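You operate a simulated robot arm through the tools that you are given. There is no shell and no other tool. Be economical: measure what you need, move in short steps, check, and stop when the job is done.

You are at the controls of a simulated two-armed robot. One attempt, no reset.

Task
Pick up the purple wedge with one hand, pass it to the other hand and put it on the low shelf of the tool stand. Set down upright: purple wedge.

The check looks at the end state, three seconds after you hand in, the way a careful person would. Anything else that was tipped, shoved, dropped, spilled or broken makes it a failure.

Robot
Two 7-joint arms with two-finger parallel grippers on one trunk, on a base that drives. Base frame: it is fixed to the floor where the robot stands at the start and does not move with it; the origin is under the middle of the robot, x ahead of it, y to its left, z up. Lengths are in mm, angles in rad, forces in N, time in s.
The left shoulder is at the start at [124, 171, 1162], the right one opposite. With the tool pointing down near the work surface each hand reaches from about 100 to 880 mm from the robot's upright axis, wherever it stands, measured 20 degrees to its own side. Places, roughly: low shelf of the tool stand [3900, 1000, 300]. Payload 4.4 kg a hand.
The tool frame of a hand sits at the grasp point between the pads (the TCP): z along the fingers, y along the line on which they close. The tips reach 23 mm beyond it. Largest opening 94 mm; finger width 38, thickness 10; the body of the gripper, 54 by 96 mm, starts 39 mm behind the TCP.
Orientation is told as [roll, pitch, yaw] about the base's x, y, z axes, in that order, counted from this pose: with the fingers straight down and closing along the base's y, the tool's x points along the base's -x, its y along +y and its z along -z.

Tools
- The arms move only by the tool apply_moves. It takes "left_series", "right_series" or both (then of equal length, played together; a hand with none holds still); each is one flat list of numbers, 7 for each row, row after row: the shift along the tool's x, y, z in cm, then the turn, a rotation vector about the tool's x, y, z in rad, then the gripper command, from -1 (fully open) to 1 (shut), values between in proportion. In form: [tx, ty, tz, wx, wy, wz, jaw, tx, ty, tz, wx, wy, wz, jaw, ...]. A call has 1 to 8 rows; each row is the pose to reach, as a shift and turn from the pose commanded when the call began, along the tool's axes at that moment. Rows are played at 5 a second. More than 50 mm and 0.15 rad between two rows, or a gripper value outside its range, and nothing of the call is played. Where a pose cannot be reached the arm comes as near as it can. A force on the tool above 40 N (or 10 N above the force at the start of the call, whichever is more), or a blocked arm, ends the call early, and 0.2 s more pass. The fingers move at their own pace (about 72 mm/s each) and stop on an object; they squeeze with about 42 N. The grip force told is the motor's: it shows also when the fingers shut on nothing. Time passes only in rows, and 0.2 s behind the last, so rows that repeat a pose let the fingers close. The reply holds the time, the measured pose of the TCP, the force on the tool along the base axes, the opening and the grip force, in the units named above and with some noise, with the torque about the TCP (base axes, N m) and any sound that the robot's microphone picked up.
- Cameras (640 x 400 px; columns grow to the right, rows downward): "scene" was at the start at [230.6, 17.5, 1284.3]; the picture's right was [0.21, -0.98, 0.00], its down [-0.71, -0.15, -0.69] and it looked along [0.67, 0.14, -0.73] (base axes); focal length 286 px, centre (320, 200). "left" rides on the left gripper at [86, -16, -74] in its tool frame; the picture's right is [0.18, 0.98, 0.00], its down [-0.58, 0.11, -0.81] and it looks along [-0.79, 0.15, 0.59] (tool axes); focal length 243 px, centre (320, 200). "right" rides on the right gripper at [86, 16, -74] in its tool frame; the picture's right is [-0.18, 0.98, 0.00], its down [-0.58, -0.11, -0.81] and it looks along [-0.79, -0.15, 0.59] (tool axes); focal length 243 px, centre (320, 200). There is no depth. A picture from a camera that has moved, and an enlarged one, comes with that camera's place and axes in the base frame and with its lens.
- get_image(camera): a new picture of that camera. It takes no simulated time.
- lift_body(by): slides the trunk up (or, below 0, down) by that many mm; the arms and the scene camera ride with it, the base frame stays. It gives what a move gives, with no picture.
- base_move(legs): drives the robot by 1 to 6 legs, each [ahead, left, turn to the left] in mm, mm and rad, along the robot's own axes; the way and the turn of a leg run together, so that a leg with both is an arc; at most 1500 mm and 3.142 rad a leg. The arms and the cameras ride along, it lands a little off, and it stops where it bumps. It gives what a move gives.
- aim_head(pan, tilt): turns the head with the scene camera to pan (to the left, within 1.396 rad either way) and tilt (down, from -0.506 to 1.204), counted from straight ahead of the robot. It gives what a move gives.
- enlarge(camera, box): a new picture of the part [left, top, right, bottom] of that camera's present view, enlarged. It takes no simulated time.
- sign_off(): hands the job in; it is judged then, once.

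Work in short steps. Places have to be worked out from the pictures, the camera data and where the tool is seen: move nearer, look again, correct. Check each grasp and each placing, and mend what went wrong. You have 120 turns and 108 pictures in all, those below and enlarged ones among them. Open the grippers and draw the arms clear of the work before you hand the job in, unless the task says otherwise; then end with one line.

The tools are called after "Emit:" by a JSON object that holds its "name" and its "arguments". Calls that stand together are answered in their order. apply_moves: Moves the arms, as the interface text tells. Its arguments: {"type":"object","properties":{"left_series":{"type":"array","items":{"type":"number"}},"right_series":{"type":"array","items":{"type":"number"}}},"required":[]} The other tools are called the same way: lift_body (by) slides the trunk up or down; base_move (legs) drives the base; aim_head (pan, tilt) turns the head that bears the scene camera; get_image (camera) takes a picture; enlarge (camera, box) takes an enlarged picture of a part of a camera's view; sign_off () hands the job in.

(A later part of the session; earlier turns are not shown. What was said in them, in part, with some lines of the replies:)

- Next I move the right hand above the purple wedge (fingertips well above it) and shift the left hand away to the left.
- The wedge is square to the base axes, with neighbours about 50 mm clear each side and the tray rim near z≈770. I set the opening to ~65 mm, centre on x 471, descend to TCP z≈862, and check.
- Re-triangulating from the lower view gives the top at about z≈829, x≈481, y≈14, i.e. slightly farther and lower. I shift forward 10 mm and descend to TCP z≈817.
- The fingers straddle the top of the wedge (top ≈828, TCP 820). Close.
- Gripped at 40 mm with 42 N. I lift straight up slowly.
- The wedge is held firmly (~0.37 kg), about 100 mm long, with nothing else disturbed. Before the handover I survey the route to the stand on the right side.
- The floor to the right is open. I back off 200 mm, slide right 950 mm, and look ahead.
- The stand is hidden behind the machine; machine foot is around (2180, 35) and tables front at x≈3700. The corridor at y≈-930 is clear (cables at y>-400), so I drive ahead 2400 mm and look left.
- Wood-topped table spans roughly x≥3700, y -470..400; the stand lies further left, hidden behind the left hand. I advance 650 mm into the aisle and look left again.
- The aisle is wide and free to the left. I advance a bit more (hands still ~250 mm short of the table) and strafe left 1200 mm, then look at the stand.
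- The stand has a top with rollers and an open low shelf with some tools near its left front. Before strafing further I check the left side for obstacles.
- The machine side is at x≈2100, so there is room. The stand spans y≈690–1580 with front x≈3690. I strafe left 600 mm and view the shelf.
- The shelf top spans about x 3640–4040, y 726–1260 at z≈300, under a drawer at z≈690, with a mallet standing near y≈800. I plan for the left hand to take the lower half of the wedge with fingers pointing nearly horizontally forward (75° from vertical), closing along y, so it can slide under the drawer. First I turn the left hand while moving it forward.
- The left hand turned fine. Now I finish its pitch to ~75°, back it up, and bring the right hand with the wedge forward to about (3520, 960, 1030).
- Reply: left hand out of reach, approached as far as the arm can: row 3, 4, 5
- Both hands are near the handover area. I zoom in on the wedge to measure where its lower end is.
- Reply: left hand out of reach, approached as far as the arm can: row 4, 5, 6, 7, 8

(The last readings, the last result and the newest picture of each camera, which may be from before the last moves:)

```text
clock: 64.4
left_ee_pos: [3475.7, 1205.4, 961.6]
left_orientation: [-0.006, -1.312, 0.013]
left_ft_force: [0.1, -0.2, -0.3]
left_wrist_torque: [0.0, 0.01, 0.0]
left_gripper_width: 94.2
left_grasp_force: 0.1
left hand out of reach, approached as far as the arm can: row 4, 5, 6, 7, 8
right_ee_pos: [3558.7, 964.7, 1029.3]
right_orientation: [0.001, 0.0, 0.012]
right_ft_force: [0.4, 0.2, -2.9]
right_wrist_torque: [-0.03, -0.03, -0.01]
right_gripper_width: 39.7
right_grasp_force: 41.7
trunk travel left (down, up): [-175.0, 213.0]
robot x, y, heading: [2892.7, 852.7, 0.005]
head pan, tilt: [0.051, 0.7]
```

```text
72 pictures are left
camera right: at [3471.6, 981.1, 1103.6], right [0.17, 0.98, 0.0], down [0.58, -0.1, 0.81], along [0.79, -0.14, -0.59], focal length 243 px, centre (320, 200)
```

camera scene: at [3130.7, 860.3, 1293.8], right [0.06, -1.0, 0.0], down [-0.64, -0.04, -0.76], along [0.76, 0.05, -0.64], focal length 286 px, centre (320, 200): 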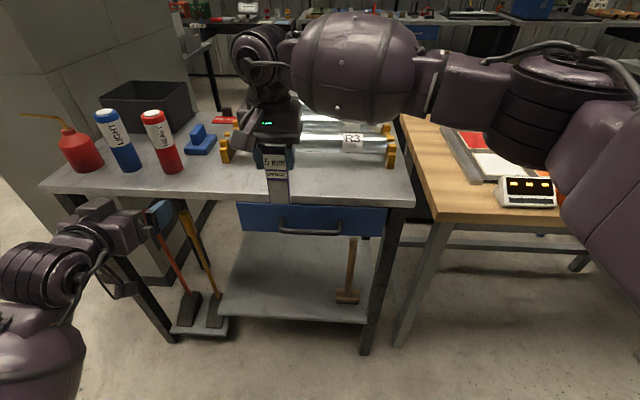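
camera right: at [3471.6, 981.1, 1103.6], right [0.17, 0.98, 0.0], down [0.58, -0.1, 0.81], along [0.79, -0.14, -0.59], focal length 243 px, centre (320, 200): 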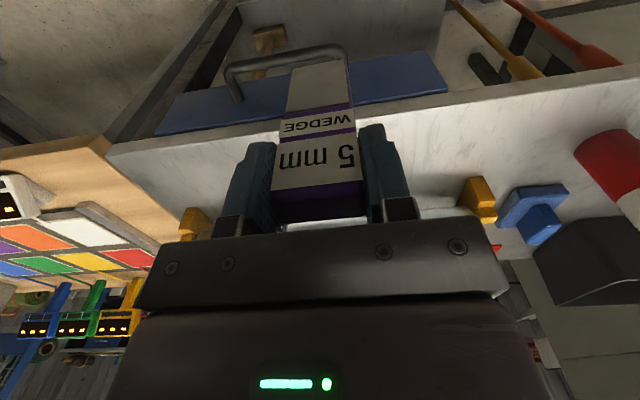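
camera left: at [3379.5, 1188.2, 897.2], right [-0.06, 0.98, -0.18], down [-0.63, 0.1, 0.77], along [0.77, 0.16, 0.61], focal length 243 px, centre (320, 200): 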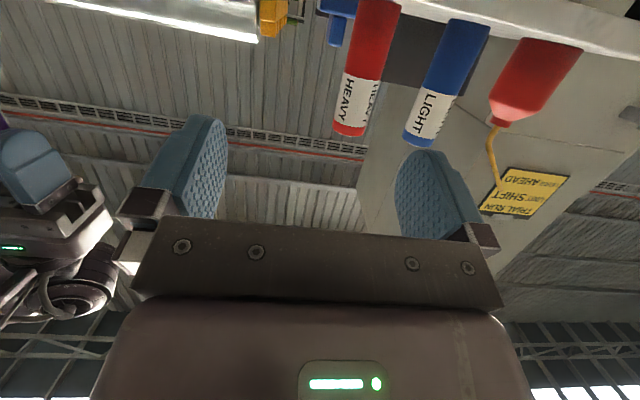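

The left hand can't go further inward in that folded pose. I'll back the base 150 mm for room, move the wedge out to robot-frame (740, 150) with yaw −0.4, and then bring the left hand in with matching yaw.

Emit:
{"name": "base_move", "arguments": {"legs": [[-150, 0, 0]]}}

Emit:
{"name": "apply_moves", "arguments": {"right_series": [-2, 1, 0, 0, 0, 0.13, 1, -4, 2, 0, 0, 0, 0.27, 1, -6, 3, 0, 0, 0, 0.4, 1, -7.4, 3.8, 0, 0, 0, 0.4, 1, -7.4, 3.8, 0, 0, 0, 0.4, 1]}}

Emit:
{"name": "apply_moves", "arguments": {"left_series": [-0.8, 2, 3, 0.129, 0, 0.034, -1, -1.6, 4.5, 6, 0.258, 0, 0.068, -1, -2.4, 6.7, 9, 0.387, 0, 0.102, -1, -2.4, 6.7, 9, 0.387, 0, 0.102, -1, -2.4, 6.7, 9, 0.387, 0, 0.102, -1]}}

Emit:
{"name": "get_image", "arguments": {"camera": "scene"}}

Emit:
{"name": "get_image", "arguments": {"camera": "right"}}

```text
clock: 65.8
left_ee_pos: [3328.9, 1203.8, 961.7]
left_orientation: [-0.006, -1.312, 0.014]
left_ft_force: [-0.3, 0.3, 0.9]
left_wrist_torque: [-0.01, -0.01, 0.0]
left_gripper_width: 94.1
left_grasp_force: 0.0
right_ee_pos: [3413.8, 962.3, 1030.2]
right_orientation: [0.0, -0.001, 0.013]
right_ft_force: [-0.4, 0.7, -3.0]
right_wrist_torque: [0.0, -0.03, -0.04]
right_gripper_width: 39.6
right_grasp_force: 42.6
trunk travel left (down, up): [-175.0, 213.0]
robot x, y, heading: [2749.1, 851.9, 0.014]
head pan, tilt: [0.051, 0.7]
```

```text
clock: 67.0
left_ee_pos: [3329.3, 1203.6, 961.7]
left_orientation: [-0.006, -1.311, 0.012]
left_ft_force: [0.4, -0.3, -0.2]
left_wrist_torque: [-0.01, 0.0, -0.04]
left_gripper_width: 94.2
left_grasp_force: 0.2
right_ee_pos: [3485.5, 1002.6, 1030.2]
right_orientation: [-0.002, 0.001, -0.389]
right_ft_force: [0.2, 0.0, -3.2]
right_wrist_torque: [-0.01, 0.0, -0.03]
right_gripper_width: 39.9
right_grasp_force: 42.4
trunk travel left (down, up): [-175.0, 213.0]
robot x, y, heading: [2748.6, 853.8, 0.011]
head pan, tilt: [0.051, 0.7]
```

```text
clock: 68.2
left_ee_pos: [3423.2, 1273.3, 963.7]
left_orientation: [-0.012, -1.312, -0.381]
left_ft_force: [0.1, -0.1, 0.5]
left_wrist_torque: [-0.03, 0.02, -0.03]
left_gripper_width: 94.0
left_grasp_force: 0.1
right_ee_pos: [3486.5, 1002.1, 1029.6]
right_orientation: [0.0, 0.005, -0.389]
right_ft_force: [-0.6, 0.5, -3.5]
right_wrist_torque: [0.02, 0.02, 0.02]
right_gripper_width: 40.0
right_grasp_force: 41.5
trunk travel left (down, up): [-175.0, 213.0]
robot x, y, heading: [2748.9, 849.7, 0.014]
head pan, tilt: [0.051, 0.7]
```

```text
71 pictures are left
camera scene: at [2986.4, 858.8, 1293.4], right [0.06, -1.0, 0.0], down [-0.64, -0.04, -0.76], along [0.76, 0.05, -0.64], focal length 286 px, centre (320, 200)
```

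scene: 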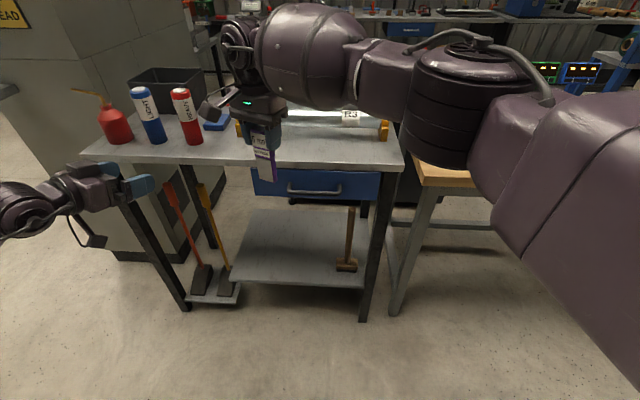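

```text
70 pictures are left
camera right: at [3412.8, 1051.5, 1103.5], right [0.54, 0.84, 0.0], down [0.5, -0.32, 0.81], along [0.68, -0.44, -0.59], focal length 243 px, centre (320, 200)
```

right: 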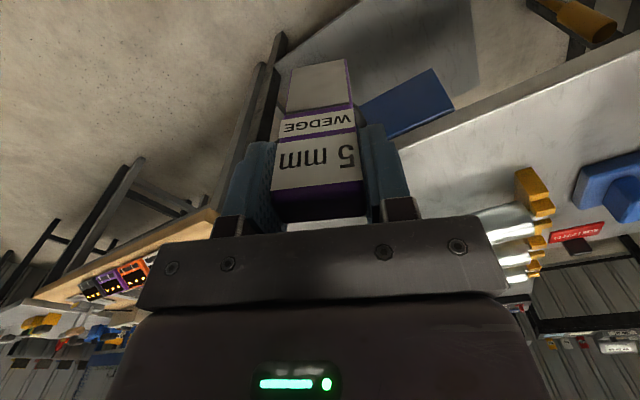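

The left hand took the yaw and now sits at y≈1273. I now step it sideways toward the staging point in front of the wedge (still ~90 mm short of it).

Emit:
{"name": "apply_moves", "arguments": {"left_series": [0, -4, 0, 0, 0, 0, -1, 0, -8, 0, 0, 0, 0, -1, 0, -12, 1, 0, 0, 0, -1, -0.4, -15, 3, 0, 0, 0, -1, -1, -18, 5, 0, 0, 0, -1, -1.7, -21, 6.6, 0, 0, 0, -1, -1.7, -22.8, 6.6, 0, 0, 0, -1, -1.7, -22.8, 6.6, 0, 0, 0, -1]}}

Emit:
{"name": "get_image", "arguments": {"camera": "scene"}}

```text
clock: 70.0
left_ee_pos: [3397.9, 1031.8, 962.7]
left_orientation: [-0.01, -1.31, -0.383]
left_ft_force: [1.8, 0.8, 0.6]
left_wrist_torque: [0.0, 0.01, 0.02]
left_gripper_width: 94.0
left_grasp_force: 0.0
right_ee_pos: [3486.7, 1003.7, 1031.6]
right_orientation: [0.001, 0.001, -0.388]
right_ft_force: [0.8, 0.2, -4.0]
right_wrist_torque: [0.0, -0.03, 0.03]
right_gripper_width: 39.5
right_grasp_force: 42.3
trunk travel left (down, up): [-175.0, 213.0]
robot x, y, heading: [2748.8, 853.5, 0.013]
head pan, tilt: [0.051, 0.7]
```

```text
69 pictures are left
camera scene: at [2985.8, 858.9, 1293.8], right [0.06, -1.0, 0.0], down [-0.64, -0.04, -0.76], along [0.76, 0.05, -0.64], focal length 286 px, centre (320, 200)
```

scene: 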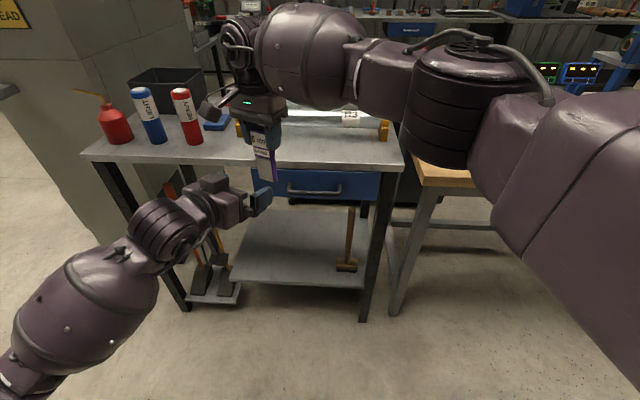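

Staging reached. Wedge centre is ~93 mm ahead and 6 mm to its left; I raise ~9 mm, correct laterally and advance half way, then check.

Emit:
{"name": "apply_moves", "arguments": {"left_series": [-0.9, 0.6, -0.2, 0, 0, 0, -1, -1.5, 0.6, 2, 0, 0, 0, -1, -2.1, 0.6, 4.3, 0, 0, 0, -1, -2.1, 0.6, 4.3, 0, 0, 0, -1]}}

Emit:
{"name": "enlarge", "arguments": {"camera": "scene", "box": [190, 90, 310, 230]}}

Emit:
{"name": "get_image", "arguments": {"camera": "left"}}

Emit:
{"name": "get_image", "arguments": {"camera": "right"}}

```text
clock: 71.0
left_ee_pos: [3443.9, 1021.6, 969.4]
left_orientation: [-0.01, -1.312, -0.382]
left_ft_force: [-0.1, 0.3, 1.0]
left_wrist_torque: [0.01, -0.01, -0.03]
left_gripper_width: 94.4
left_grasp_force: 0.1
right_ee_pos: [3485.4, 1001.9, 1030.9]
right_orientation: [0.001, 0.0, -0.388]
right_ft_force: [-0.4, 0.5, -3.0]
right_wrist_torque: [0.0, -0.01, 0.02]
right_gripper_width: 40.0
right_grasp_force: 41.9
trunk travel left (down, up): [-175.0, 213.0]
robot x, y, heading: [2751.1, 851.7, 0.01]
head pan, tilt: [0.051, 0.7]
```

```text
2.86 times, centred on (250, 160) of scene
camera zoom: at [2985.6, 858.9, 1293.8], right [0.06, -1.0, 0.0], down [-0.64, -0.04, -0.76], along [0.76, 0.05, -0.64], focal length 817 px, centre (520, 314)
```

zoom: 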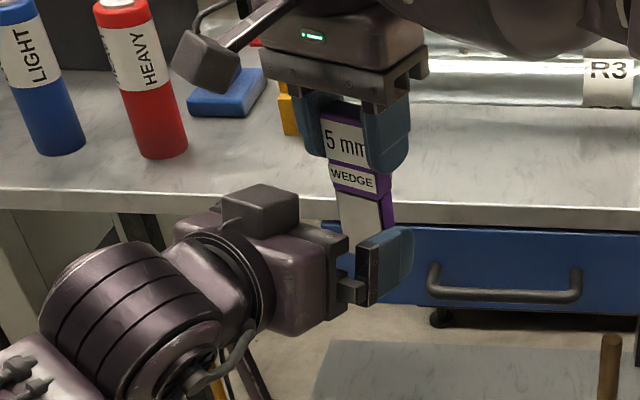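

```text
67 pictures are left
camera left: at [3350.1, 1042.1, 906.3], right [0.33, 0.93, -0.18], down [-0.54, 0.34, 0.77], along [0.77, -0.16, 0.61], focal length 243 px, centre (320, 200)
```

left: 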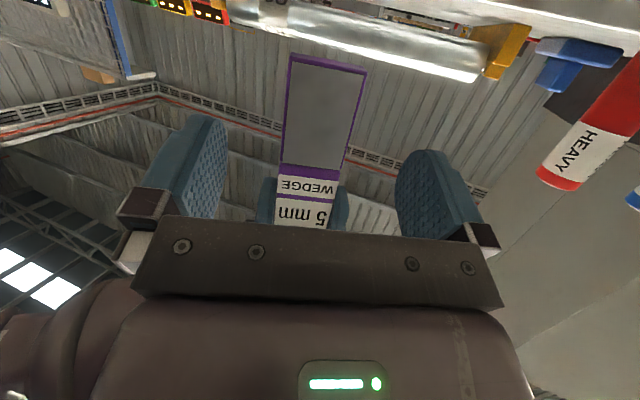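

```text
66 pictures are left
camera right: at [3412.0, 1051.7, 1104.6], right [0.54, 0.84, 0.0], down [0.5, -0.32, 0.81], along [0.68, -0.44, -0.59], focal length 243 px, centre (320, 200)
```

right: 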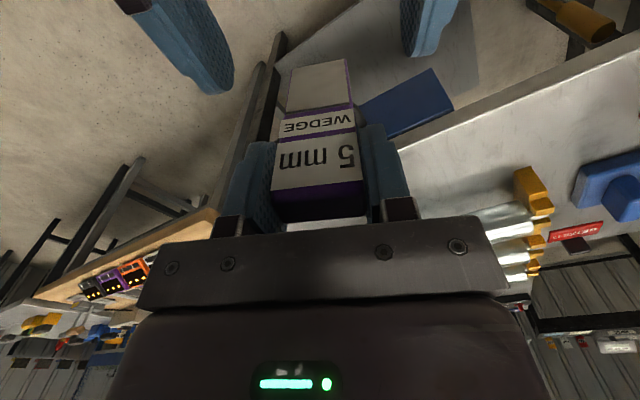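

Aligned: wedge sits centered between the left fingers, with the right fingers well above. I advance the last 45 mm.

Emit:
{"name": "apply_moves", "arguments": {"left_series": [-0.4, -0.1, 1.5, 0, 0, 0, -1, -0.8, -0.2, 3, 0, 0, 0, -1, -1.2, -0.2, 4.4, 0, 0, 0, -1, -1.2, -0.2, 4.4, 0, 0, 0, -1]}}

Emit:
{"name": "enlarge", "arguments": {"camera": "scene", "box": [190, 90, 310, 230]}}

Emit:
{"name": "get_image", "arguments": {"camera": "left"}}

Emit:
{"name": "get_image", "arguments": {"camera": "right"}}

```text
clock: 72.0
left_ee_pos: [3485.0, 1001.4, 970.9]
left_orientation: [-0.006, -1.311, -0.383]
left_ft_force: [0.1, 0.3, 0.0]
left_wrist_torque: [0.02, 0.0, -0.03]
left_gripper_width: 94.0
left_grasp_force: 0.0
right_ee_pos: [3486.7, 1002.4, 1031.5]
right_orientation: [-0.001, 0.0, -0.39]
right_ft_force: [-0.3, 0.0, -3.4]
right_wrist_torque: [0.01, -0.03, -0.03]
right_gripper_width: 39.6
right_grasp_force: 42.2
trunk travel left (down, up): [-175.0, 213.0]
robot x, y, heading: [2748.1, 853.1, 0.014]
head pan, tilt: [0.051, 0.7]
```

```text
2.86 times, centred on (250, 160) of scene
camera zoom: at [2985.7, 858.8, 1293.8], right [0.06, -1.0, 0.0], down [-0.64, -0.04, -0.76], along [0.76, 0.05, -0.64], focal length 817 px, centre (520, 314)
```

zoom: 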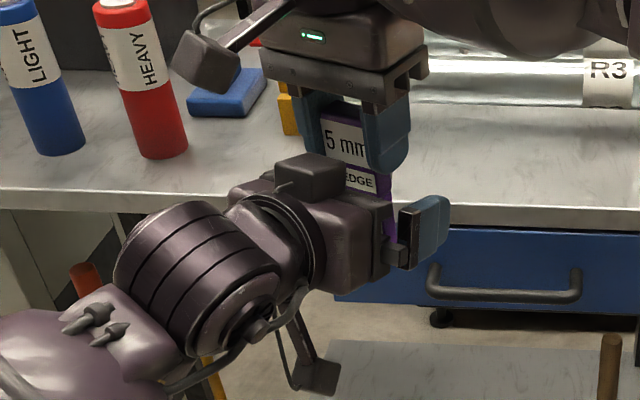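

```text
64 pictures are left
camera left: at [3391.0, 1022.3, 906.3], right [0.33, 0.93, -0.18], down [-0.54, 0.34, 0.77], along [0.77, -0.16, 0.61], focal length 243 px, centre (320, 200)
```

left: 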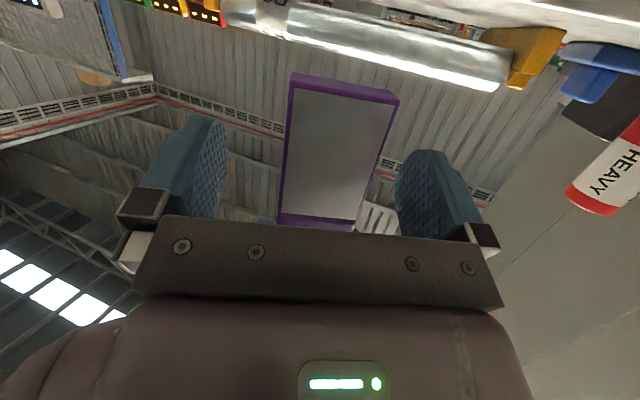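

```text
63 pictures are left
camera right: at [3412.1, 1051.6, 1104.5], right [0.54, 0.84, 0.0], down [0.5, -0.32, 0.81], along [0.68, -0.44, -0.59], focal length 243 px, centre (320, 200)
```

right: 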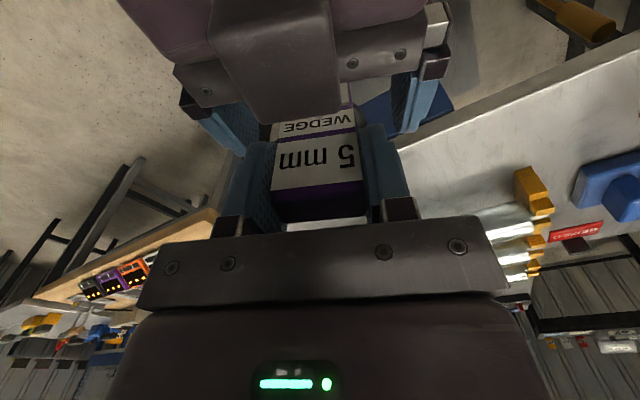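

Fingers straddle the lower half with clearance to the right fingers. Close the left hand, right still holding.

Emit:
{"name": "apply_moves", "arguments": {"left_series": [0, 0, 0, 0, 0, 0, -0.2, 0, 0, 0, 0, 0, 0, 0.1, 0, 0, 0, 0, 0, 0, 0.4, 0, 0, 0, 0, 0, 0, 1, 0, 0, 0, 0, 0, 0, 1]}}

Emit:
{"name": "get_image", "arguments": {"camera": "left"}}

```text
clock: 73.2
left_ee_pos: [3485.0, 1002.1, 970.5]
left_orientation: [-0.007, -1.309, -0.383]
left_ft_force: [10.5, 8.7, 0.0]
left_wrist_torque: [-0.27, 0.13, 0.09]
left_gripper_width: 39.6
left_grasp_force: 42.0
right_ee_pos: [3487.7, 1002.9, 1030.6]
right_orientation: [-0.002, 0.001, -0.391]
right_ft_force: [-10.1, -9.5, -2.3]
right_wrist_torque: [-0.33, 0.5, -0.05]
right_gripper_width: 39.8
right_grasp_force: 42.4
trunk travel left (down, up): [-175.0, 213.0]
robot x, y, heading: [2749.6, 849.5, 0.013]
head pan, tilt: [0.051, 0.7]
```

```text
62 pictures are left
camera left: at [3391.2, 1023.0, 906.0], right [0.33, 0.93, -0.18], down [-0.54, 0.34, 0.77], along [0.77, -0.16, 0.61], focal length 243 px, centre (320, 200)
```

left: 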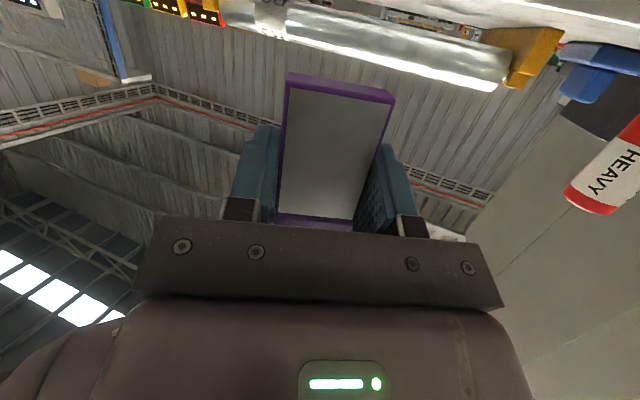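

Left grips at 39.6 mm, 42 N. Now open the right hand and raise it straight up.

Emit:
{"name": "apply_moves", "arguments": {"right_series": [0, 0, 0, 0, 0, 0, 0, 0, 0, 0, 0, 0, 0, -0.6, 0, 0, 0, 0, 0, 0, -0.6, 0, 0, -2, 0, 0, 0, -0.6, 0, 0, -5, 0, 0, 0, -0.6, 0, 0, -9, 0, 0, 0, -0.6, 0, 0, -12, 0, 0, 0, -0.6]}}

Emit:
{"name": "get_image", "arguments": {"camera": "right"}}

Emit:
{"name": "get_image", "arguments": {"camera": "left"}}

Emit:
{"name": "get_image", "arguments": {"camera": "scene"}}

```text
clock: 74.8
left_ee_pos: [3484.5, 1002.0, 971.0]
left_orientation: [-0.009, -1.312, -0.385]
left_ft_force: [0.8, -0.1, -0.9]
left_wrist_torque: [0.04, 0.02, 0.04]
left_gripper_width: 39.8
left_grasp_force: 42.1
right_ee_pos: [3485.2, 1003.4, 1150.8]
right_orientation: [0.001, 0.0, -0.387]
right_ft_force: [0.2, 0.4, 0.3]
right_wrist_torque: [0.02, 0.0, 0.0]
right_gripper_width: 74.9
right_grasp_force: 0.1
trunk travel left (down, up): [-175.0, 213.0]
robot x, y, heading: [2747.0, 849.7, 0.011]
head pan, tilt: [0.051, 0.7]
```

```text
61 pictures are left
camera right: at [3410.5, 1052.7, 1224.5], right [0.54, 0.84, 0.0], down [0.5, -0.32, 0.81], along [0.68, -0.44, -0.59], focal length 243 px, centre (320, 200)
```

right: 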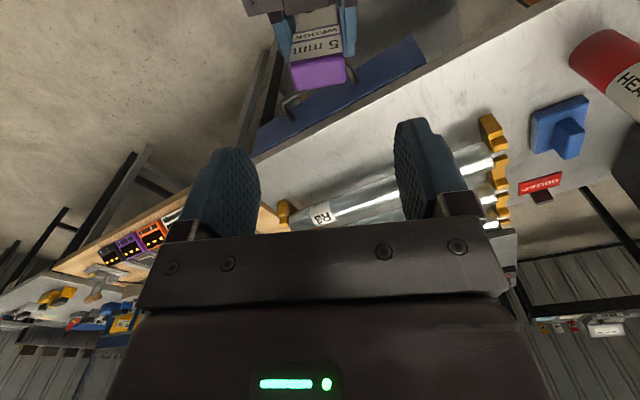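

```text
60 pictures are left
camera left: at [3390.4, 1022.6, 906.7], right [0.33, 0.93, -0.18], down [-0.54, 0.34, 0.77], along [0.77, -0.16, 0.61], focal length 243 px, centre (320, 200)
```

left: 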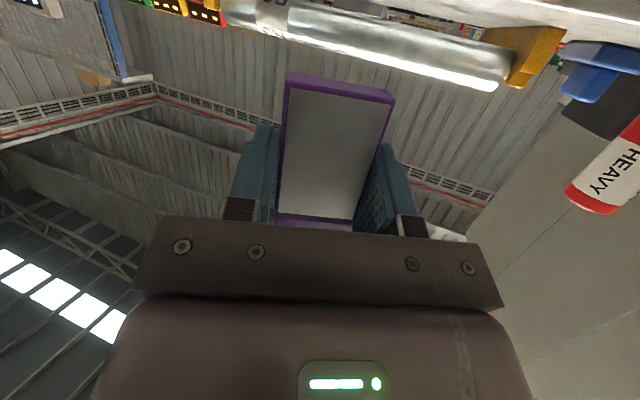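

```text
59 pictures are left
camera scene: at [2985.1, 859.0, 1294.0], right [0.06, -1.0, 0.0], down [-0.64, -0.04, -0.77], along [0.76, 0.05, -0.64], focal length 286 px, centre (320, 200)
```

scene: 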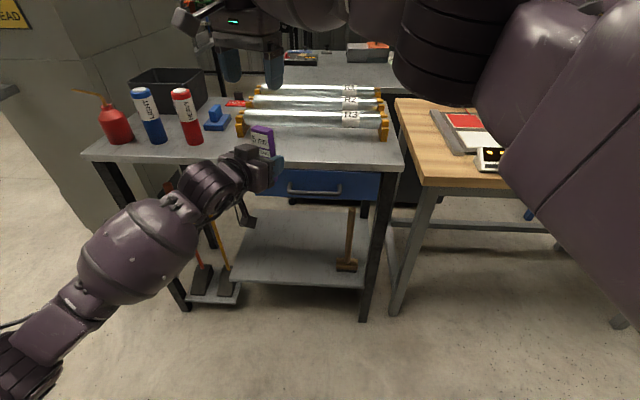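

Handover complete: the left hand alone holds the wedge firmly and upright. I retract the right hand back and to the right, then lower the trunk.

Emit:
{"name": "apply_moves", "arguments": {"right_series": [1, -4, 0, 0, 0, 0, -0.6, 2, -8.5, 0, 0, 0, 0, -0.6, 3, -13, 0, 0, 0, 0, -0.6, 4, -17.5, 0, 0, 0, 0, -0.6, 5, -22, 0, 0, 0, 0, -0.6, 6, -26.5, 0, 0, 0, 0, -0.6, 7, -31, 0, 0, 0, 0, -0.6, 8, -35, 0, 0, 0, 0, -0.6]}}

Emit:
{"name": "lift_body", "arguments": {"by": -174}}

Emit:
{"name": "aim_head", "arguments": {"pan": 0.1, "tilt": 0.65}}

Emit:
{"name": "get_image", "arguments": {"camera": "scene"}}

```text
clock: 76.6
left_ee_pos: [3484.0, 1000.9, 972.3]
left_orientation: [-0.007, -1.312, -0.385]
left_ft_force: [-0.1, 0.5, 0.2]
left_wrist_torque: [0.04, 0.04, 0.03]
left_gripper_width: 39.9
left_grasp_force: 42.1
right_ee_pos: [3282.6, 707.0, 1152.1]
right_orientation: [0.0, 0.002, -0.388]
right_ft_force: [-0.2, 0.1, -0.1]
right_wrist_torque: [-0.01, 0.0, -0.03]
right_gripper_width: 75.1
right_grasp_force: 0.1
trunk travel left (down, up): [-175.0, 213.0]
robot x, y, heading: [2751.4, 851.2, 0.015]
head pan, tilt: [0.051, 0.7]
```

```text
clock: 78.5
left_ee_pos: [3484.2, 1004.2, 799.5]
left_orientation: [-0.013, -1.312, -0.384]
left_ft_force: [-0.4, -0.1, 0.2]
left_wrist_torque: [0.0, 0.01, 0.01]
left_gripper_width: 40.0
left_grasp_force: 41.9
right_ee_pos: [3279.9, 709.3, 976.8]
right_orientation: [0.0, -0.003, -0.389]
right_ft_force: [-0.7, 0.4, -0.2]
right_wrist_torque: [-0.01, -0.01, -0.02]
right_gripper_width: 75.2
right_grasp_force: 0.1
trunk travel left (down, up): [-1.0, 387.0]
robot x, y, heading: [2750.1, 850.3, 0.011]
head pan, tilt: [0.051, 0.7]
```

```text
clock: 79.2
left_ee_pos: [3485.0, 1004.2, 796.4]
left_orientation: [-0.016, -1.309, -0.381]
left_ft_force: [0.2, -0.2, 0.3]
left_wrist_torque: [0.01, -0.01, 0.01]
left_gripper_width: 39.7
left_grasp_force: 41.5
right_ee_pos: [3281.2, 709.2, 975.8]
right_orientation: [0.0, 0.0, -0.389]
right_ft_force: [0.1, -0.3, 0.5]
right_wrist_torque: [0.01, 0.0, 0.03]
right_gripper_width: 75.0
right_grasp_force: 0.0
trunk travel left (down, up): [-1.0, 387.0]
robot x, y, heading: [2749.9, 849.4, 0.014]
head pan, tilt: [0.099, 0.649]
```

```text
58 pictures are left
camera scene: at [3140.6, 864.8, 1087.5], right [0.11, -0.99, 0.0], down [-0.6, -0.07, -0.8], along [0.79, 0.09, -0.6], focal length 286 px, centre (320, 200)
```

scene: 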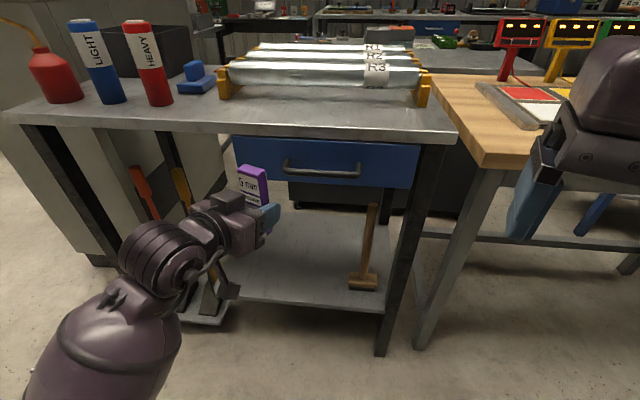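

Trunk is at the bottom; wedge is at (3485, 1004, 796), outside the stand's front (x≈3640). I lower the left hand straight down in front of the stand.

Emit:
{"name": "apply_moves", "arguments": {"left_series": [4.3, 0, 1.15, 0, 0, 0, 1, 8.6, 0, 2.3, 0, 0, 0, 1, 12.9, 0, 3.45, 0, 0, 0, 1, 17.2, 0, 4.6, 0, 0, 0, 1, 21.5, 0, 5.75, 0, 0, 0, 1, 25.8, 0, 6.9, 0, 0, 0, 1]}}

Emit:
{"name": "get_image", "arguments": {"camera": "scene"}}

```text
clock: 80.6
left_ee_pos: [3497.8, 1033.2, 531.0]
left_orientation: [-0.096, -1.306, -0.326]
left_ft_force: [0.5, -0.5, -0.4]
left_wrist_torque: [0.01, 0.0, 0.0]
left_gripper_width: 39.7
left_grasp_force: 41.7
left hand out of reach, approached as far as the arm can: row 1, 2, 3, 4, 5, 6
right_ee_pos: [3280.4, 707.2, 975.3]
right_orientation: [-0.001, 0.0, -0.388]
right_ft_force: [0.7, -0.4, 0.8]
right_wrist_torque: [-0.01, 0.01, 0.02]
right_gripper_width: 74.9
right_grasp_force: 0.0
trunk travel left (down, up): [-1.0, 387.0]
robot x, y, heading: [2750.8, 855.3, 0.013]
head pan, tilt: [0.099, 0.649]
```

```text
57 pictures are left
camera scene: at [3140.9, 864.8, 1087.4], right [0.11, -0.99, 0.0], down [-0.6, -0.07, -0.8], along [0.79, 0.09, -0.6], focal length 286 px, centre (320, 200)
```

scene: 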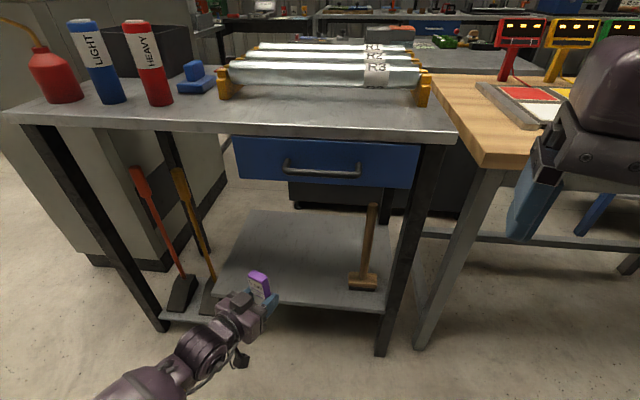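

The arm hits a joint limit while folded, so the hand rolled a bit. I try moving it outward (forward-left), where the wrist should be less bent.

Emit:
{"name": "apply_moves", "arguments": {"left_series": [-0.4, 2, 1.5, 0, 0, 0, 1, -0.8, 4, 3, 0, 0, 0, 1, -1.2, 6, 4.5, 0, 0, 0, 1, -1.2, 6, 4.5, 0, 0, 0, 1]}}

```text
clock: 81.6
left_ee_pos: [3563.2, 1070.1, 535.0]
left_orientation: [-0.016, -1.31, -0.38]
left_ft_force: [0.5, -0.1, 0.7]
left_wrist_torque: [-0.03, 0.0, -0.02]
left_gripper_width: 39.8
left_grasp_force: 41.9
right_ee_pos: [3280.3, 708.9, 975.4]
right_orientation: [0.001, 0.0, -0.388]
right_ft_force: [-0.4, 0.6, -0.3]
right_wrist_torque: [0.02, -0.02, 0.0]
right_gripper_width: 75.3
right_grasp_force: 0.0
trunk travel left (down, up): [-1.0, 387.0]
robot x, y, heading: [2747.3, 852.4, 0.014]
head pan, tilt: [0.099, 0.649]
```

Orientation is restored. Continue down at this x (still in front of the shelf) to z≈400.

Emit:
{"name": "apply_moves", "arguments": {"left_series": [3.3, 0, 0.86, 0, 0, 0, 1, 6.6, 0, 1.72, 0, 0, 0, 1, 9.9, 0, 2.6, 0, 0, 0, 1, 12.6, 0, 3.4, 0, 0, 0, 1, 12.6, 0, 3.4, 0, 0, 0, 1]}}

Emit:
{"name": "get_image", "arguments": {"camera": "scene"}}

Emit:
{"name": "get_image", "arguments": {"camera": "left"}}

```text
clock: 82.8
left_ee_pos: [3560.5, 1068.3, 404.6]
left_orientation: [-0.018, -1.311, -0.379]
left_ft_force: [-0.3, 0.6, 0.2]
left_wrist_torque: [-0.04, 0.01, -0.01]
left_gripper_width: 39.9
left_grasp_force: 41.3
right_ee_pos: [3281.1, 707.8, 974.0]
right_orientation: [0.0, 0.0, -0.389]
right_ft_force: [0.3, -1.0, 0.7]
right_wrist_torque: [-0.03, 0.0, -0.02]
right_gripper_width: 75.3
right_grasp_force: 0.1
trunk travel left (down, up): [-1.0, 387.0]
robot x, y, heading: [2750.4, 851.6, 0.017]
head pan, tilt: [0.099, 0.649]
```

```text
56 pictures are left
camera scene: at [3140.6, 864.9, 1087.6], right [0.11, -0.99, 0.0], down [-0.6, -0.07, -0.8], along [0.79, 0.09, -0.6], focal length 286 px, centre (320, 200)
```

scene: 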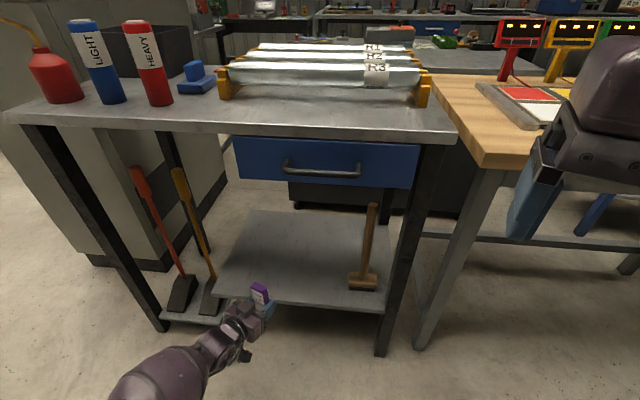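

```text
55 pictures are left
camera left: at [3466.8, 1088.8, 338.9], right [0.34, 0.92, -0.18], down [-0.54, 0.35, 0.77], along [0.77, -0.16, 0.61], focal length 243 px, centre (320, 200)
```

left: 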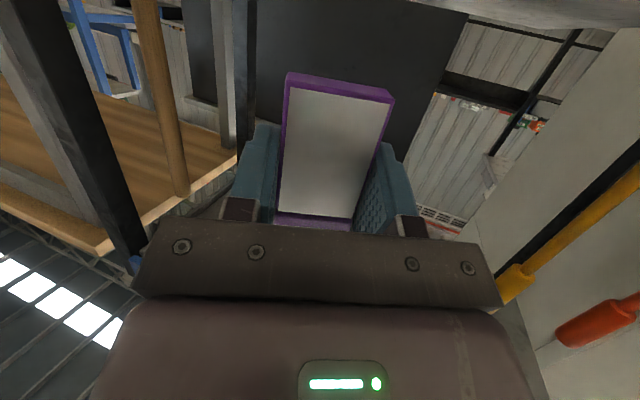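

The left camera's top edge shows the shelf surface grazing. I zoom there to estimate the shelf height.

Emit:
{"name": "enlarge", "arguments": {"camera": "left", "box": [400, 0, 640, 120]}}

Emit:
{"name": "enlarge", "arguments": {"camera": "scene", "box": [180, 200, 420, 360]}}

```text
2.67 times, centred on (520, 60) of left
camera zoom: at [3466.8, 1088.8, 338.9], right [0.34, 0.92, -0.18], down [-0.54, 0.35, 0.77], along [0.77, -0.16, 0.61], focal length 647 px, centre (-213, 573)
```

zoom: 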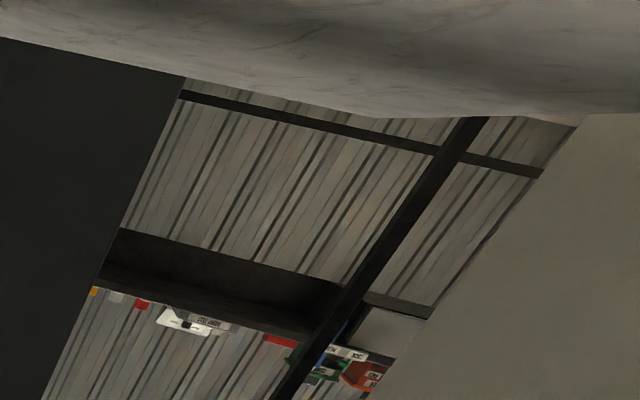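

```text
2.50 times, centred on (300, 280) of scene
camera zoom: at [3140.6, 864.9, 1087.6], right [0.11, -0.99, 0.0], down [-0.6, -0.07, -0.8], along [0.79, 0.09, -0.6], focal length 715 px, centre (370, 0)
```

zoom: 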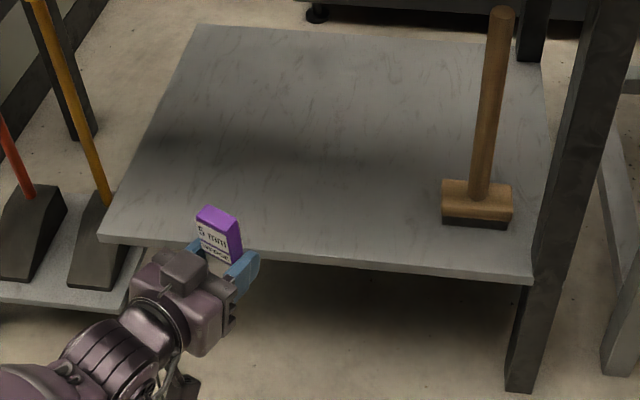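

Shelf height comes out at ≈302, front edge x≈3637. I plan the wedge centre at x≈3687 (50 mm inside) because the wrist camera hangs below the shelf level behind the hand. I drive ahead 120 mm at the present height (wedge bottom ≈363).

Emit:
{"name": "base_move", "arguments": {"legs": [[120, 0, 0]]}}

Emit:
{"name": "get_image", "arguments": {"camera": "scene"}}

Emit:
{"name": "get_image", "arguments": {"camera": "left"}}

```text
clock: 84.0
left_ee_pos: [3680.6, 1067.8, 402.5]
left_orientation: [-0.019, -1.309, -0.38]
left_ft_force: [0.5, 0.0, 0.1]
left_wrist_torque: [0.01, 0.0, 0.01]
left_gripper_width: 39.6
left_grasp_force: 41.9
right_ee_pos: [3400.7, 708.5, 975.7]
right_orientation: [-0.002, 0.001, -0.391]
right_ft_force: [0.2, -0.9, -0.1]
right_wrist_torque: [0.01, 0.03, 0.01]
right_gripper_width: 75.2
right_grasp_force: 0.1
trunk travel left (down, up): [-1.0, 387.0]
robot x, y, heading: [2871.1, 846.7, 0.01]
head pan, tilt: [0.099, 0.649]
```

```text
52 pictures are left
camera scene: at [3260.8, 865.7, 1087.3], right [0.11, -0.99, 0.0], down [-0.6, -0.07, -0.8], along [0.79, 0.09, -0.61], focal length 286 px, centre (320, 200)
```

scene: 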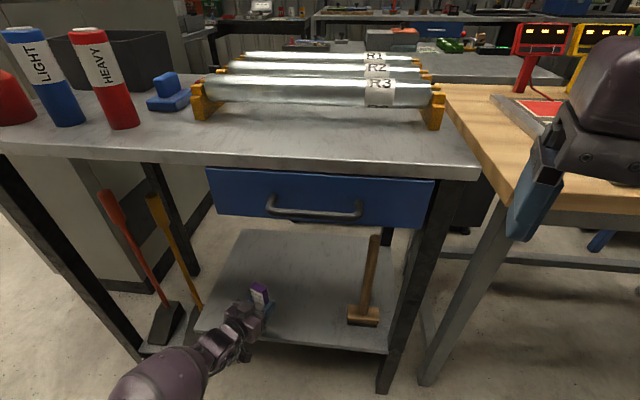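

```text
51 pictures are left
camera left: at [3586.5, 1089.3, 338.4], right [0.34, 0.92, -0.18], down [-0.54, 0.35, 0.77], along [0.77, -0.16, 0.61], focal length 243 px, centre (320, 200)
```

left: 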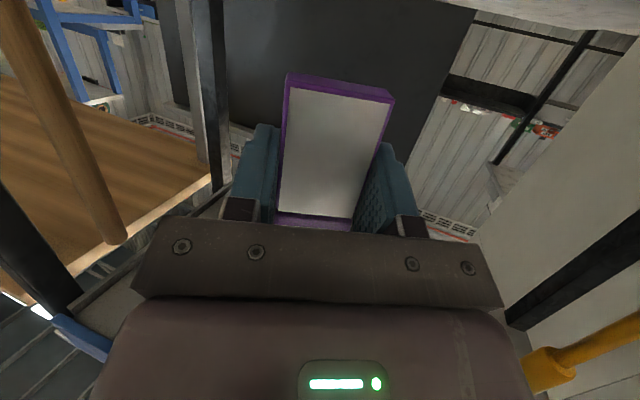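

I zoom on the hand to see the shelf's front edge relative to the wedge and wrist camera.

Emit:
{"name": "enlarge", "arguments": {"camera": "scene", "box": [160, 250, 340, 370]}}

Emit:
{"name": "enlarge", "arguments": {"camera": "left", "box": [400, 0, 640, 120]}}

```text
3.33 times, centred on (250, 310) of scene
camera zoom: at [3260.8, 865.7, 1087.3], right [0.11, -0.99, 0.0], down [-0.6, -0.07, -0.8], along [0.79, 0.09, -0.61], focal length 954 px, centre (553, -167)
```

zoom: 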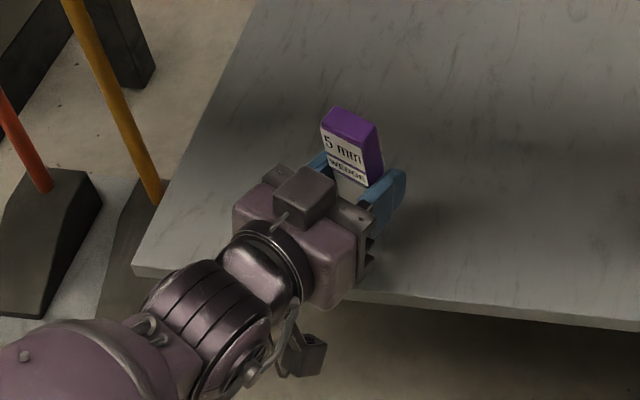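

```text
2.67 times, centred on (520, 60) of left
camera zoom: at [3586.5, 1089.3, 338.4], right [0.34, 0.92, -0.18], down [-0.54, 0.35, 0.77], along [0.77, -0.16, 0.61], focal length 647 px, centre (-213, 573)
```

zoom: 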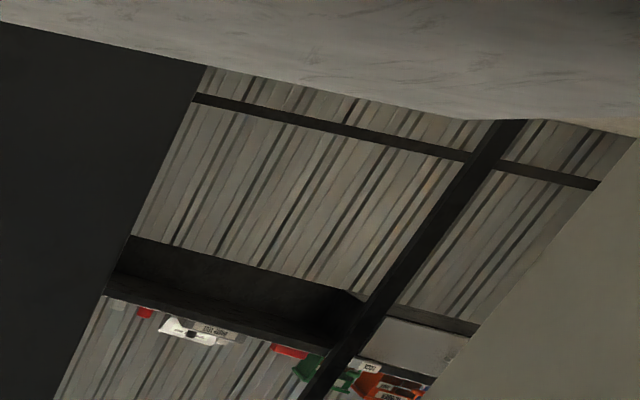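

Two views agree: shelf z≈302, back edge x≈4040, front edge x≈3641; wrist camera has ~35 mm clearance. I shift forward 12 mm and lower to wedge bottom ≈10 mm above the shelf.

Emit:
{"name": "apply_moves", "arguments": {"left_series": [-0.28, 0.45, 1.07, 0, 0, 0, 1, 1.6, 0.45, 1.57, 0, 0, 0, 1, 3.2, 0.45, 2.0, 0, 0, 0, 1, 4.36, 0.45, 2.3, 0, 0, 0, 1, 4.36, 0.45, 2.3, 0, 0, 0, 1]}}

Emit:
{"name": "get_image", "arguments": {"camera": "left"}}

Emit:
{"name": "enlarge", "arguments": {"camera": "scene", "box": [160, 250, 340, 370]}}

```text
clock: 85.2
left_ee_pos: [3691.9, 1066.4, 353.9]
left_orientation: [-0.019, -1.31, -0.383]
left_ft_force: [-0.1, 0.5, 1.7]
left_wrist_torque: [0.03, 0.0, 0.0]
left_gripper_width: 39.8
left_grasp_force: 41.9
right_ee_pos: [3399.9, 708.4, 976.5]
right_orientation: [0.001, -0.001, -0.39]
right_ft_force: [-0.6, 0.4, -0.4]
right_wrist_torque: [0.01, 0.0, -0.02]
right_gripper_width: 75.1
right_grasp_force: 0.0
trunk travel left (down, up): [-1.0, 387.0]
robot x, y, heading: [2867.1, 853.8, 0.007]
head pan, tilt: [0.099, 0.649]
```

```text
48 pictures are left
camera left: at [3597.3, 1087.8, 291.0], right [0.34, 0.92, -0.18], down [-0.54, 0.35, 0.77], along [0.77, -0.16, 0.61], focal length 243 px, centre (320, 200)
```

left: 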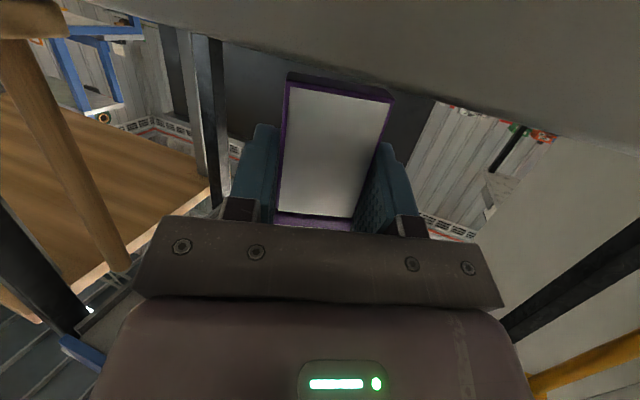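

```text
3.33 times, centred on (250, 310) of scene
camera zoom: at [3260.4, 865.7, 1087.5], right [0.11, -0.99, 0.0], down [-0.6, -0.07, -0.8], along [0.79, 0.09, -0.6], focal length 954 px, centre (553, -167)
```

zoom: 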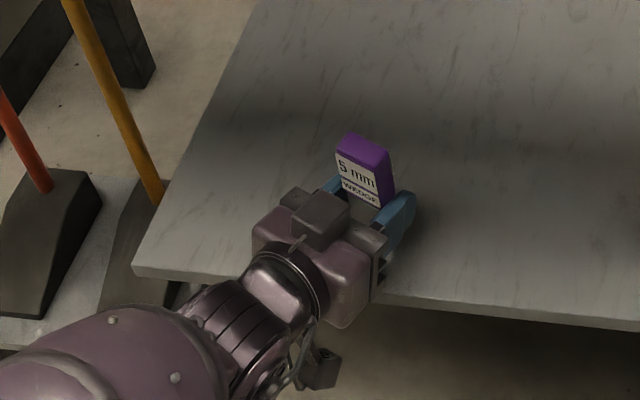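

Wedge bottom should be ~10 mm above the shelf. I lower 7 mm and read force.

Emit:
{"name": "apply_moves", "arguments": {"left_series": [0.34, 0, 0.09, 0, 0, 0, 1, 0.68, 0, 0.18, 0, 0, 0, 1, 0.68, 0, 0.18, 0, 0, 0, 1]}}

```text
clock: 86.0
left_ee_pos: [3692.6, 1067.3, 347.7]
left_orientation: [-0.018, -1.309, -0.381]
left_ft_force: [0.6, 0.0, -0.5]
left_wrist_torque: [0.01, -0.04, 0.04]
left_gripper_width: 39.8
left_grasp_force: 41.9
right_ee_pos: [3401.1, 708.5, 975.5]
right_orientation: [-0.001, 0.0, -0.389]
right_ft_force: [-0.8, -0.3, -0.4]
right_wrist_torque: [-0.01, -0.02, 0.0]
right_gripper_width: 75.2
right_grasp_force: 0.0
trunk travel left (down, up): [-1.0, 387.0]
robot x, y, heading: [2866.7, 849.2, 0.01]
head pan, tilt: [0.099, 0.649]
```

No contact yet. Lower another 3 mm.

Emit:
{"name": "apply_moves", "arguments": {"left_series": [0.15, 0, 0.04, 0, 0, 0, 1, 0.3, 0, 0.08, 0, 0, 0, 1, 0.3, 0, 0.08, 0, 0, 0, 1]}}

```text
clock: 86.8
left_ee_pos: [3692.8, 1067.9, 344.6]
left_orientation: [-0.016, -1.308, -0.382]
left_ft_force: [0.9, 0.4, 0.3]
left_wrist_torque: [0.0, -0.01, 0.01]
left_gripper_width: 39.7
left_grasp_force: 42.3
right_ee_pos: [3400.6, 708.9, 975.5]
right_orientation: [-0.001, 0.0, -0.389]
right_ft_force: [0.2, -0.3, -0.4]
right_wrist_torque: [0.0, -0.01, 0.07]
right_gripper_width: 75.3
right_grasp_force: 0.0
trunk travel left (down, up): [-1.0, 387.0]
robot x, y, heading: [2869.2, 850.6, 0.012]
head pan, tilt: [0.099, 0.649]
```

Still free. Continue 3 mm.

Emit:
{"name": "apply_moves", "arguments": {"left_series": [0.15, 0, 0.04, 0, 0, 0, 1, 0.3, 0, 0.08, 0, 0, 0, 1, 0.3, 0, 0.08, 0, 0, 0, 1]}}

Emit:
{"name": "enlarge", "arguments": {"camera": "scene", "box": [210, 270, 300, 330]}}

Emit:
{"name": "get_image", "arguments": {"camera": "left"}}

```text
clock: 87.6
left_ee_pos: [3693.2, 1067.1, 343.7]
left_orientation: [-0.01, -1.315, -0.388]
left_ft_force: [-3.9, -0.5, 12.4]
left_wrist_torque: [0.32, 0.14, 0.08]
left_gripper_width: 39.9
left_grasp_force: 41.8
right_ee_pos: [3397.7, 708.3, 977.2]
right_orientation: [0.001, -0.003, -0.389]
right_ft_force: [-0.4, 1.5, -0.2]
right_wrist_torque: [0.02, -0.03, 0.0]
right_gripper_width: 75.3
right_grasp_force: 0.0
trunk travel left (down, up): [-1.0, 387.0]
robot x, y, heading: [2864.1, 852.4, 0.01]
head pan, tilt: [0.099, 0.649]
```

```text
6.67 times, centred on (255, 300) of scene
camera zoom: at [3258.9, 865.3, 1088.4], right [0.11, -0.99, 0.0], down [-0.6, -0.07, -0.8], along [0.79, 0.09, -0.6], focal length 1907 px, centre (753, -467)
```

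zoom: 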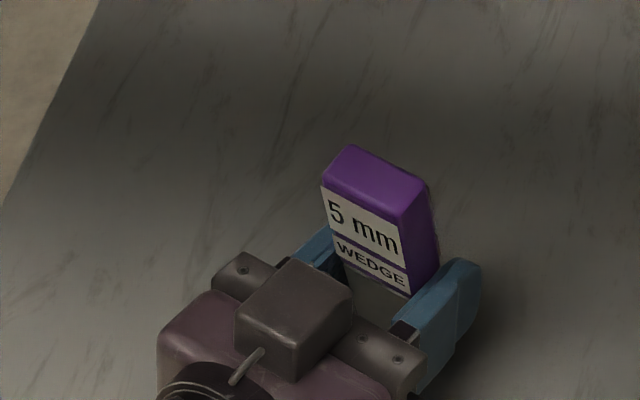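

```text
45 pictures are left
camera left: at [3599.8, 1088.5, 279.1], right [0.34, 0.92, -0.18], down [-0.54, 0.35, 0.77], along [0.77, -0.16, 0.62], focal length 243 px, centre (320, 200)
```

left: 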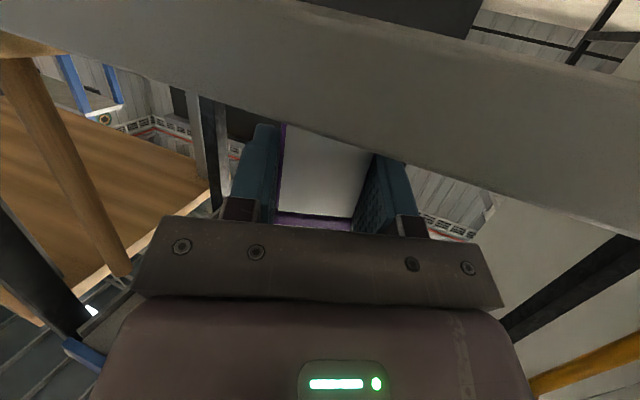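

Contact: 12 N upward at z≈343.7, matching the wedge bottom on the shelf. I ease up 1.5 mm and open gently to about 70 mm.

Emit:
{"name": "apply_moves", "arguments": {"left_series": [-0.1, 0, -0.02, 0, 0, 0, 1, -0.15, 0, -0.04, 0, 0, 0, 0.1, -0.15, 0, -0.04, 0, 0, 0, -0.1, -0.15, 0, -0.04, 0, 0, 0, -0.5, -0.15, 0, -0.04, 0, 0, 0, -0.5]}}

Emit:
{"name": "enlarge", "arguments": {"camera": "scene", "box": [210, 270, 300, 330]}}

Emit:
{"name": "get_image", "arguments": {"camera": "left"}}

```text
clock: 88.8
left_ee_pos: [3692.3, 1068.5, 341.9]
left_orientation: [-0.015, -1.31, -0.382]
left_ft_force: [0.2, -0.2, -0.7]
left_wrist_torque: [-0.05, 0.03, -0.02]
left_gripper_width: 70.2
left_grasp_force: 0.0
right_ee_pos: [3399.4, 709.0, 976.8]
right_orientation: [-0.001, 0.0, -0.389]
right_ft_force: [0.1, -0.7, 0.6]
right_wrist_torque: [0.02, -0.01, 0.01]
right_gripper_width: 75.2
right_grasp_force: 0.1
trunk travel left (down, up): [-1.0, 387.0]
robot x, y, heading: [2868.1, 849.8, 0.011]
head pan, tilt: [0.099, 0.649]
```

```text
6.67 times, centred on (255, 300) of scene
camera zoom: at [3260.1, 865.6, 1087.7], right [0.11, -0.99, 0.0], down [-0.6, -0.07, -0.8], along [0.79, 0.09, -0.6], focal length 1907 px, centre (753, -467)
```

zoom: 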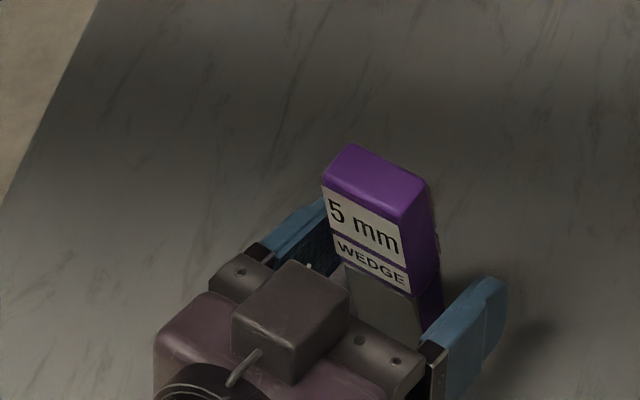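

```text
43 pictures are left
camera left: at [3598.4, 1089.3, 279.0], right [0.34, 0.92, -0.18], down [-0.54, 0.35, 0.77], along [0.77, -0.16, 0.61], focal length 243 px, centre (320, 200)
```

left: 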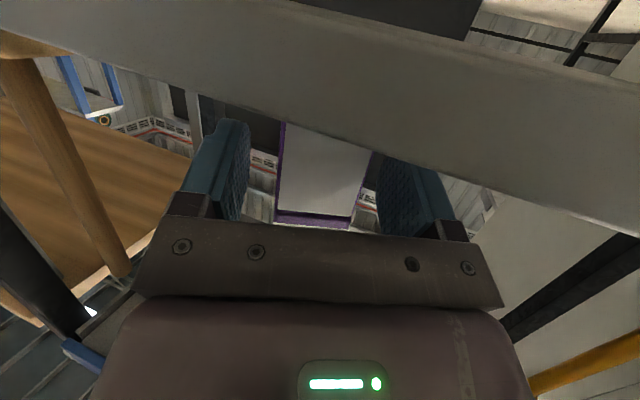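

The wedge stands freely on the shelf. To avoid the arm's folding limit disturbing the hand, I open fully and back the whole base along the finger direction.

Emit:
{"name": "apply_moves", "arguments": {"left_series": [0, 0, 0, 0, 0, 0, -0.8, 0, 0, 0, 0, 0, 0, -1, 0, 0, 0, 0, 0, 0, -1]}}

Emit:
{"name": "base_move", "arguments": {"legs": [[-111, 44, 0]]}}

Emit:
{"name": "get_image", "arguments": {"camera": "scene"}}

Emit:
{"name": "enlarge", "arguments": {"camera": "scene", "box": [190, 220, 340, 320]}}

```text
clock: 89.6
left_ee_pos: [3692.5, 1067.9, 342.9]
left_orientation: [-0.016, -1.309, -0.382]
left_ft_force: [1.0, 0.1, -0.4]
left_wrist_torque: [-0.04, 0.06, -0.03]
left_gripper_width: 93.9
left_grasp_force: 0.1
right_ee_pos: [3400.2, 708.5, 976.2]
right_orientation: [0.0, 0.0, -0.389]
right_ft_force: [-0.5, 0.6, 0.1]
right_wrist_torque: [0.01, -0.03, 0.0]
right_gripper_width: 75.3
right_grasp_force: 0.1
trunk travel left (down, up): [-1.0, 387.0]
robot x, y, heading: [2866.9, 856.2, 0.014]
head pan, tilt: [0.099, 0.649]
```

```text
clock: 90.8
left_ee_pos: [3580.5, 1107.1, 343.5]
left_orientation: [-0.016, -1.312, -0.384]
left_ft_force: [-0.2, -0.3, 0.4]
left_wrist_torque: [0.03, 0.01, -0.01]
left_gripper_width: 94.1
left_grasp_force: 0.1
right_ee_pos: [3288.4, 748.9, 976.2]
right_orientation: [0.001, -0.001, -0.393]
right_ft_force: [-0.4, -0.1, 0.3]
right_wrist_torque: [0.02, -0.01, 0.01]
right_gripper_width: 75.1
right_grasp_force: 0.1
trunk travel left (down, up): [-1.0, 387.0]
robot x, y, heading: [2753.6, 892.8, 0.004]
head pan, tilt: [0.099, 0.649]
```

```text
42 pictures are left
camera scene: at [3147.6, 906.1, 1087.9], right [0.11, -0.99, 0.0], down [-0.6, -0.07, -0.8], along [0.79, 0.09, -0.6], focal length 286 px, centre (320, 200)
```

scene: 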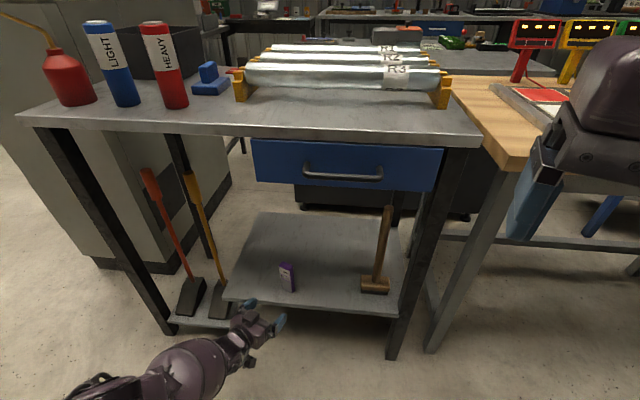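

```text
4.00 times, centred on (265, 270) of scene
camera zoom: at [3147.6, 906.1, 1087.9], right [0.11, -0.99, 0.0], down [-0.6, -0.07, -0.8], along [0.79, 0.09, -0.6], focal length 1144 px, centre (540, -80)
```

zoom: 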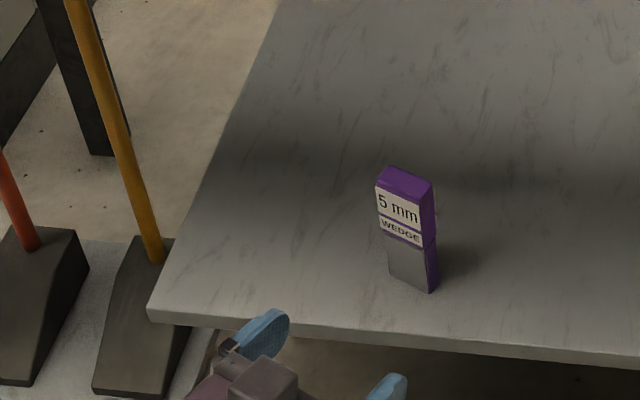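

The wedge stands upright and alone on the low shelf, the mallet and everything else undisturbed. I back off another 70 mm to be well clear, then take a final look.

Emit:
{"name": "base_move", "arguments": {"legs": [[-70, 0, 0]]}}

Emit:
{"name": "get_image", "arguments": {"camera": "scene"}}

```text
clock: 91.9
left_ee_pos: [3509.0, 1108.3, 344.0]
left_orientation: [-0.012, -1.311, -0.384]
left_ft_force: [-0.2, 0.7, -0.2]
left_wrist_torque: [0.0, 0.02, -0.01]
left_gripper_width: 93.9
left_grasp_force: 0.0
right_ee_pos: [3216.2, 749.3, 977.7]
right_orientation: [-0.001, 0.0, -0.39]
right_ft_force: [-0.8, 0.3, 0.3]
right_wrist_torque: [-0.01, -0.04, 0.03]
right_gripper_width: 75.5
right_grasp_force: 0.1
trunk travel left (down, up): [-1.0, 387.0]
robot x, y, heading: [2683.6, 894.5, 0.012]
head pan, tilt: [0.099, 0.649]
```

```text
40 pictures are left
camera scene: at [3076.4, 906.0, 1087.9], right [0.11, -0.99, 0.0], down [-0.6, -0.07, -0.8], along [0.79, 0.09, -0.6], focal length 286 px, centre (320, 200)
```

scene: 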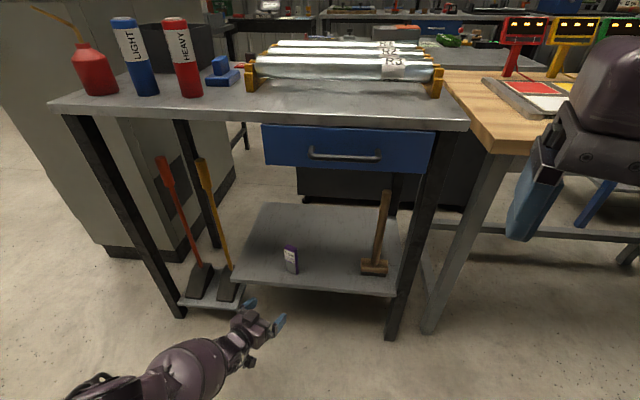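

Both hands are open and clear, and the wedge stands upright on the low shelf. Handing in.

Emit:
{"name": "sign_off", "arguments": {}}

```text
The job is handed in.
```

The right hand picked up the purple wedge and passed it to the left, which set it upright on the low shelf of the tool stand; both hands are open and clear, and nothing else I could see in the pictures was disturbed.
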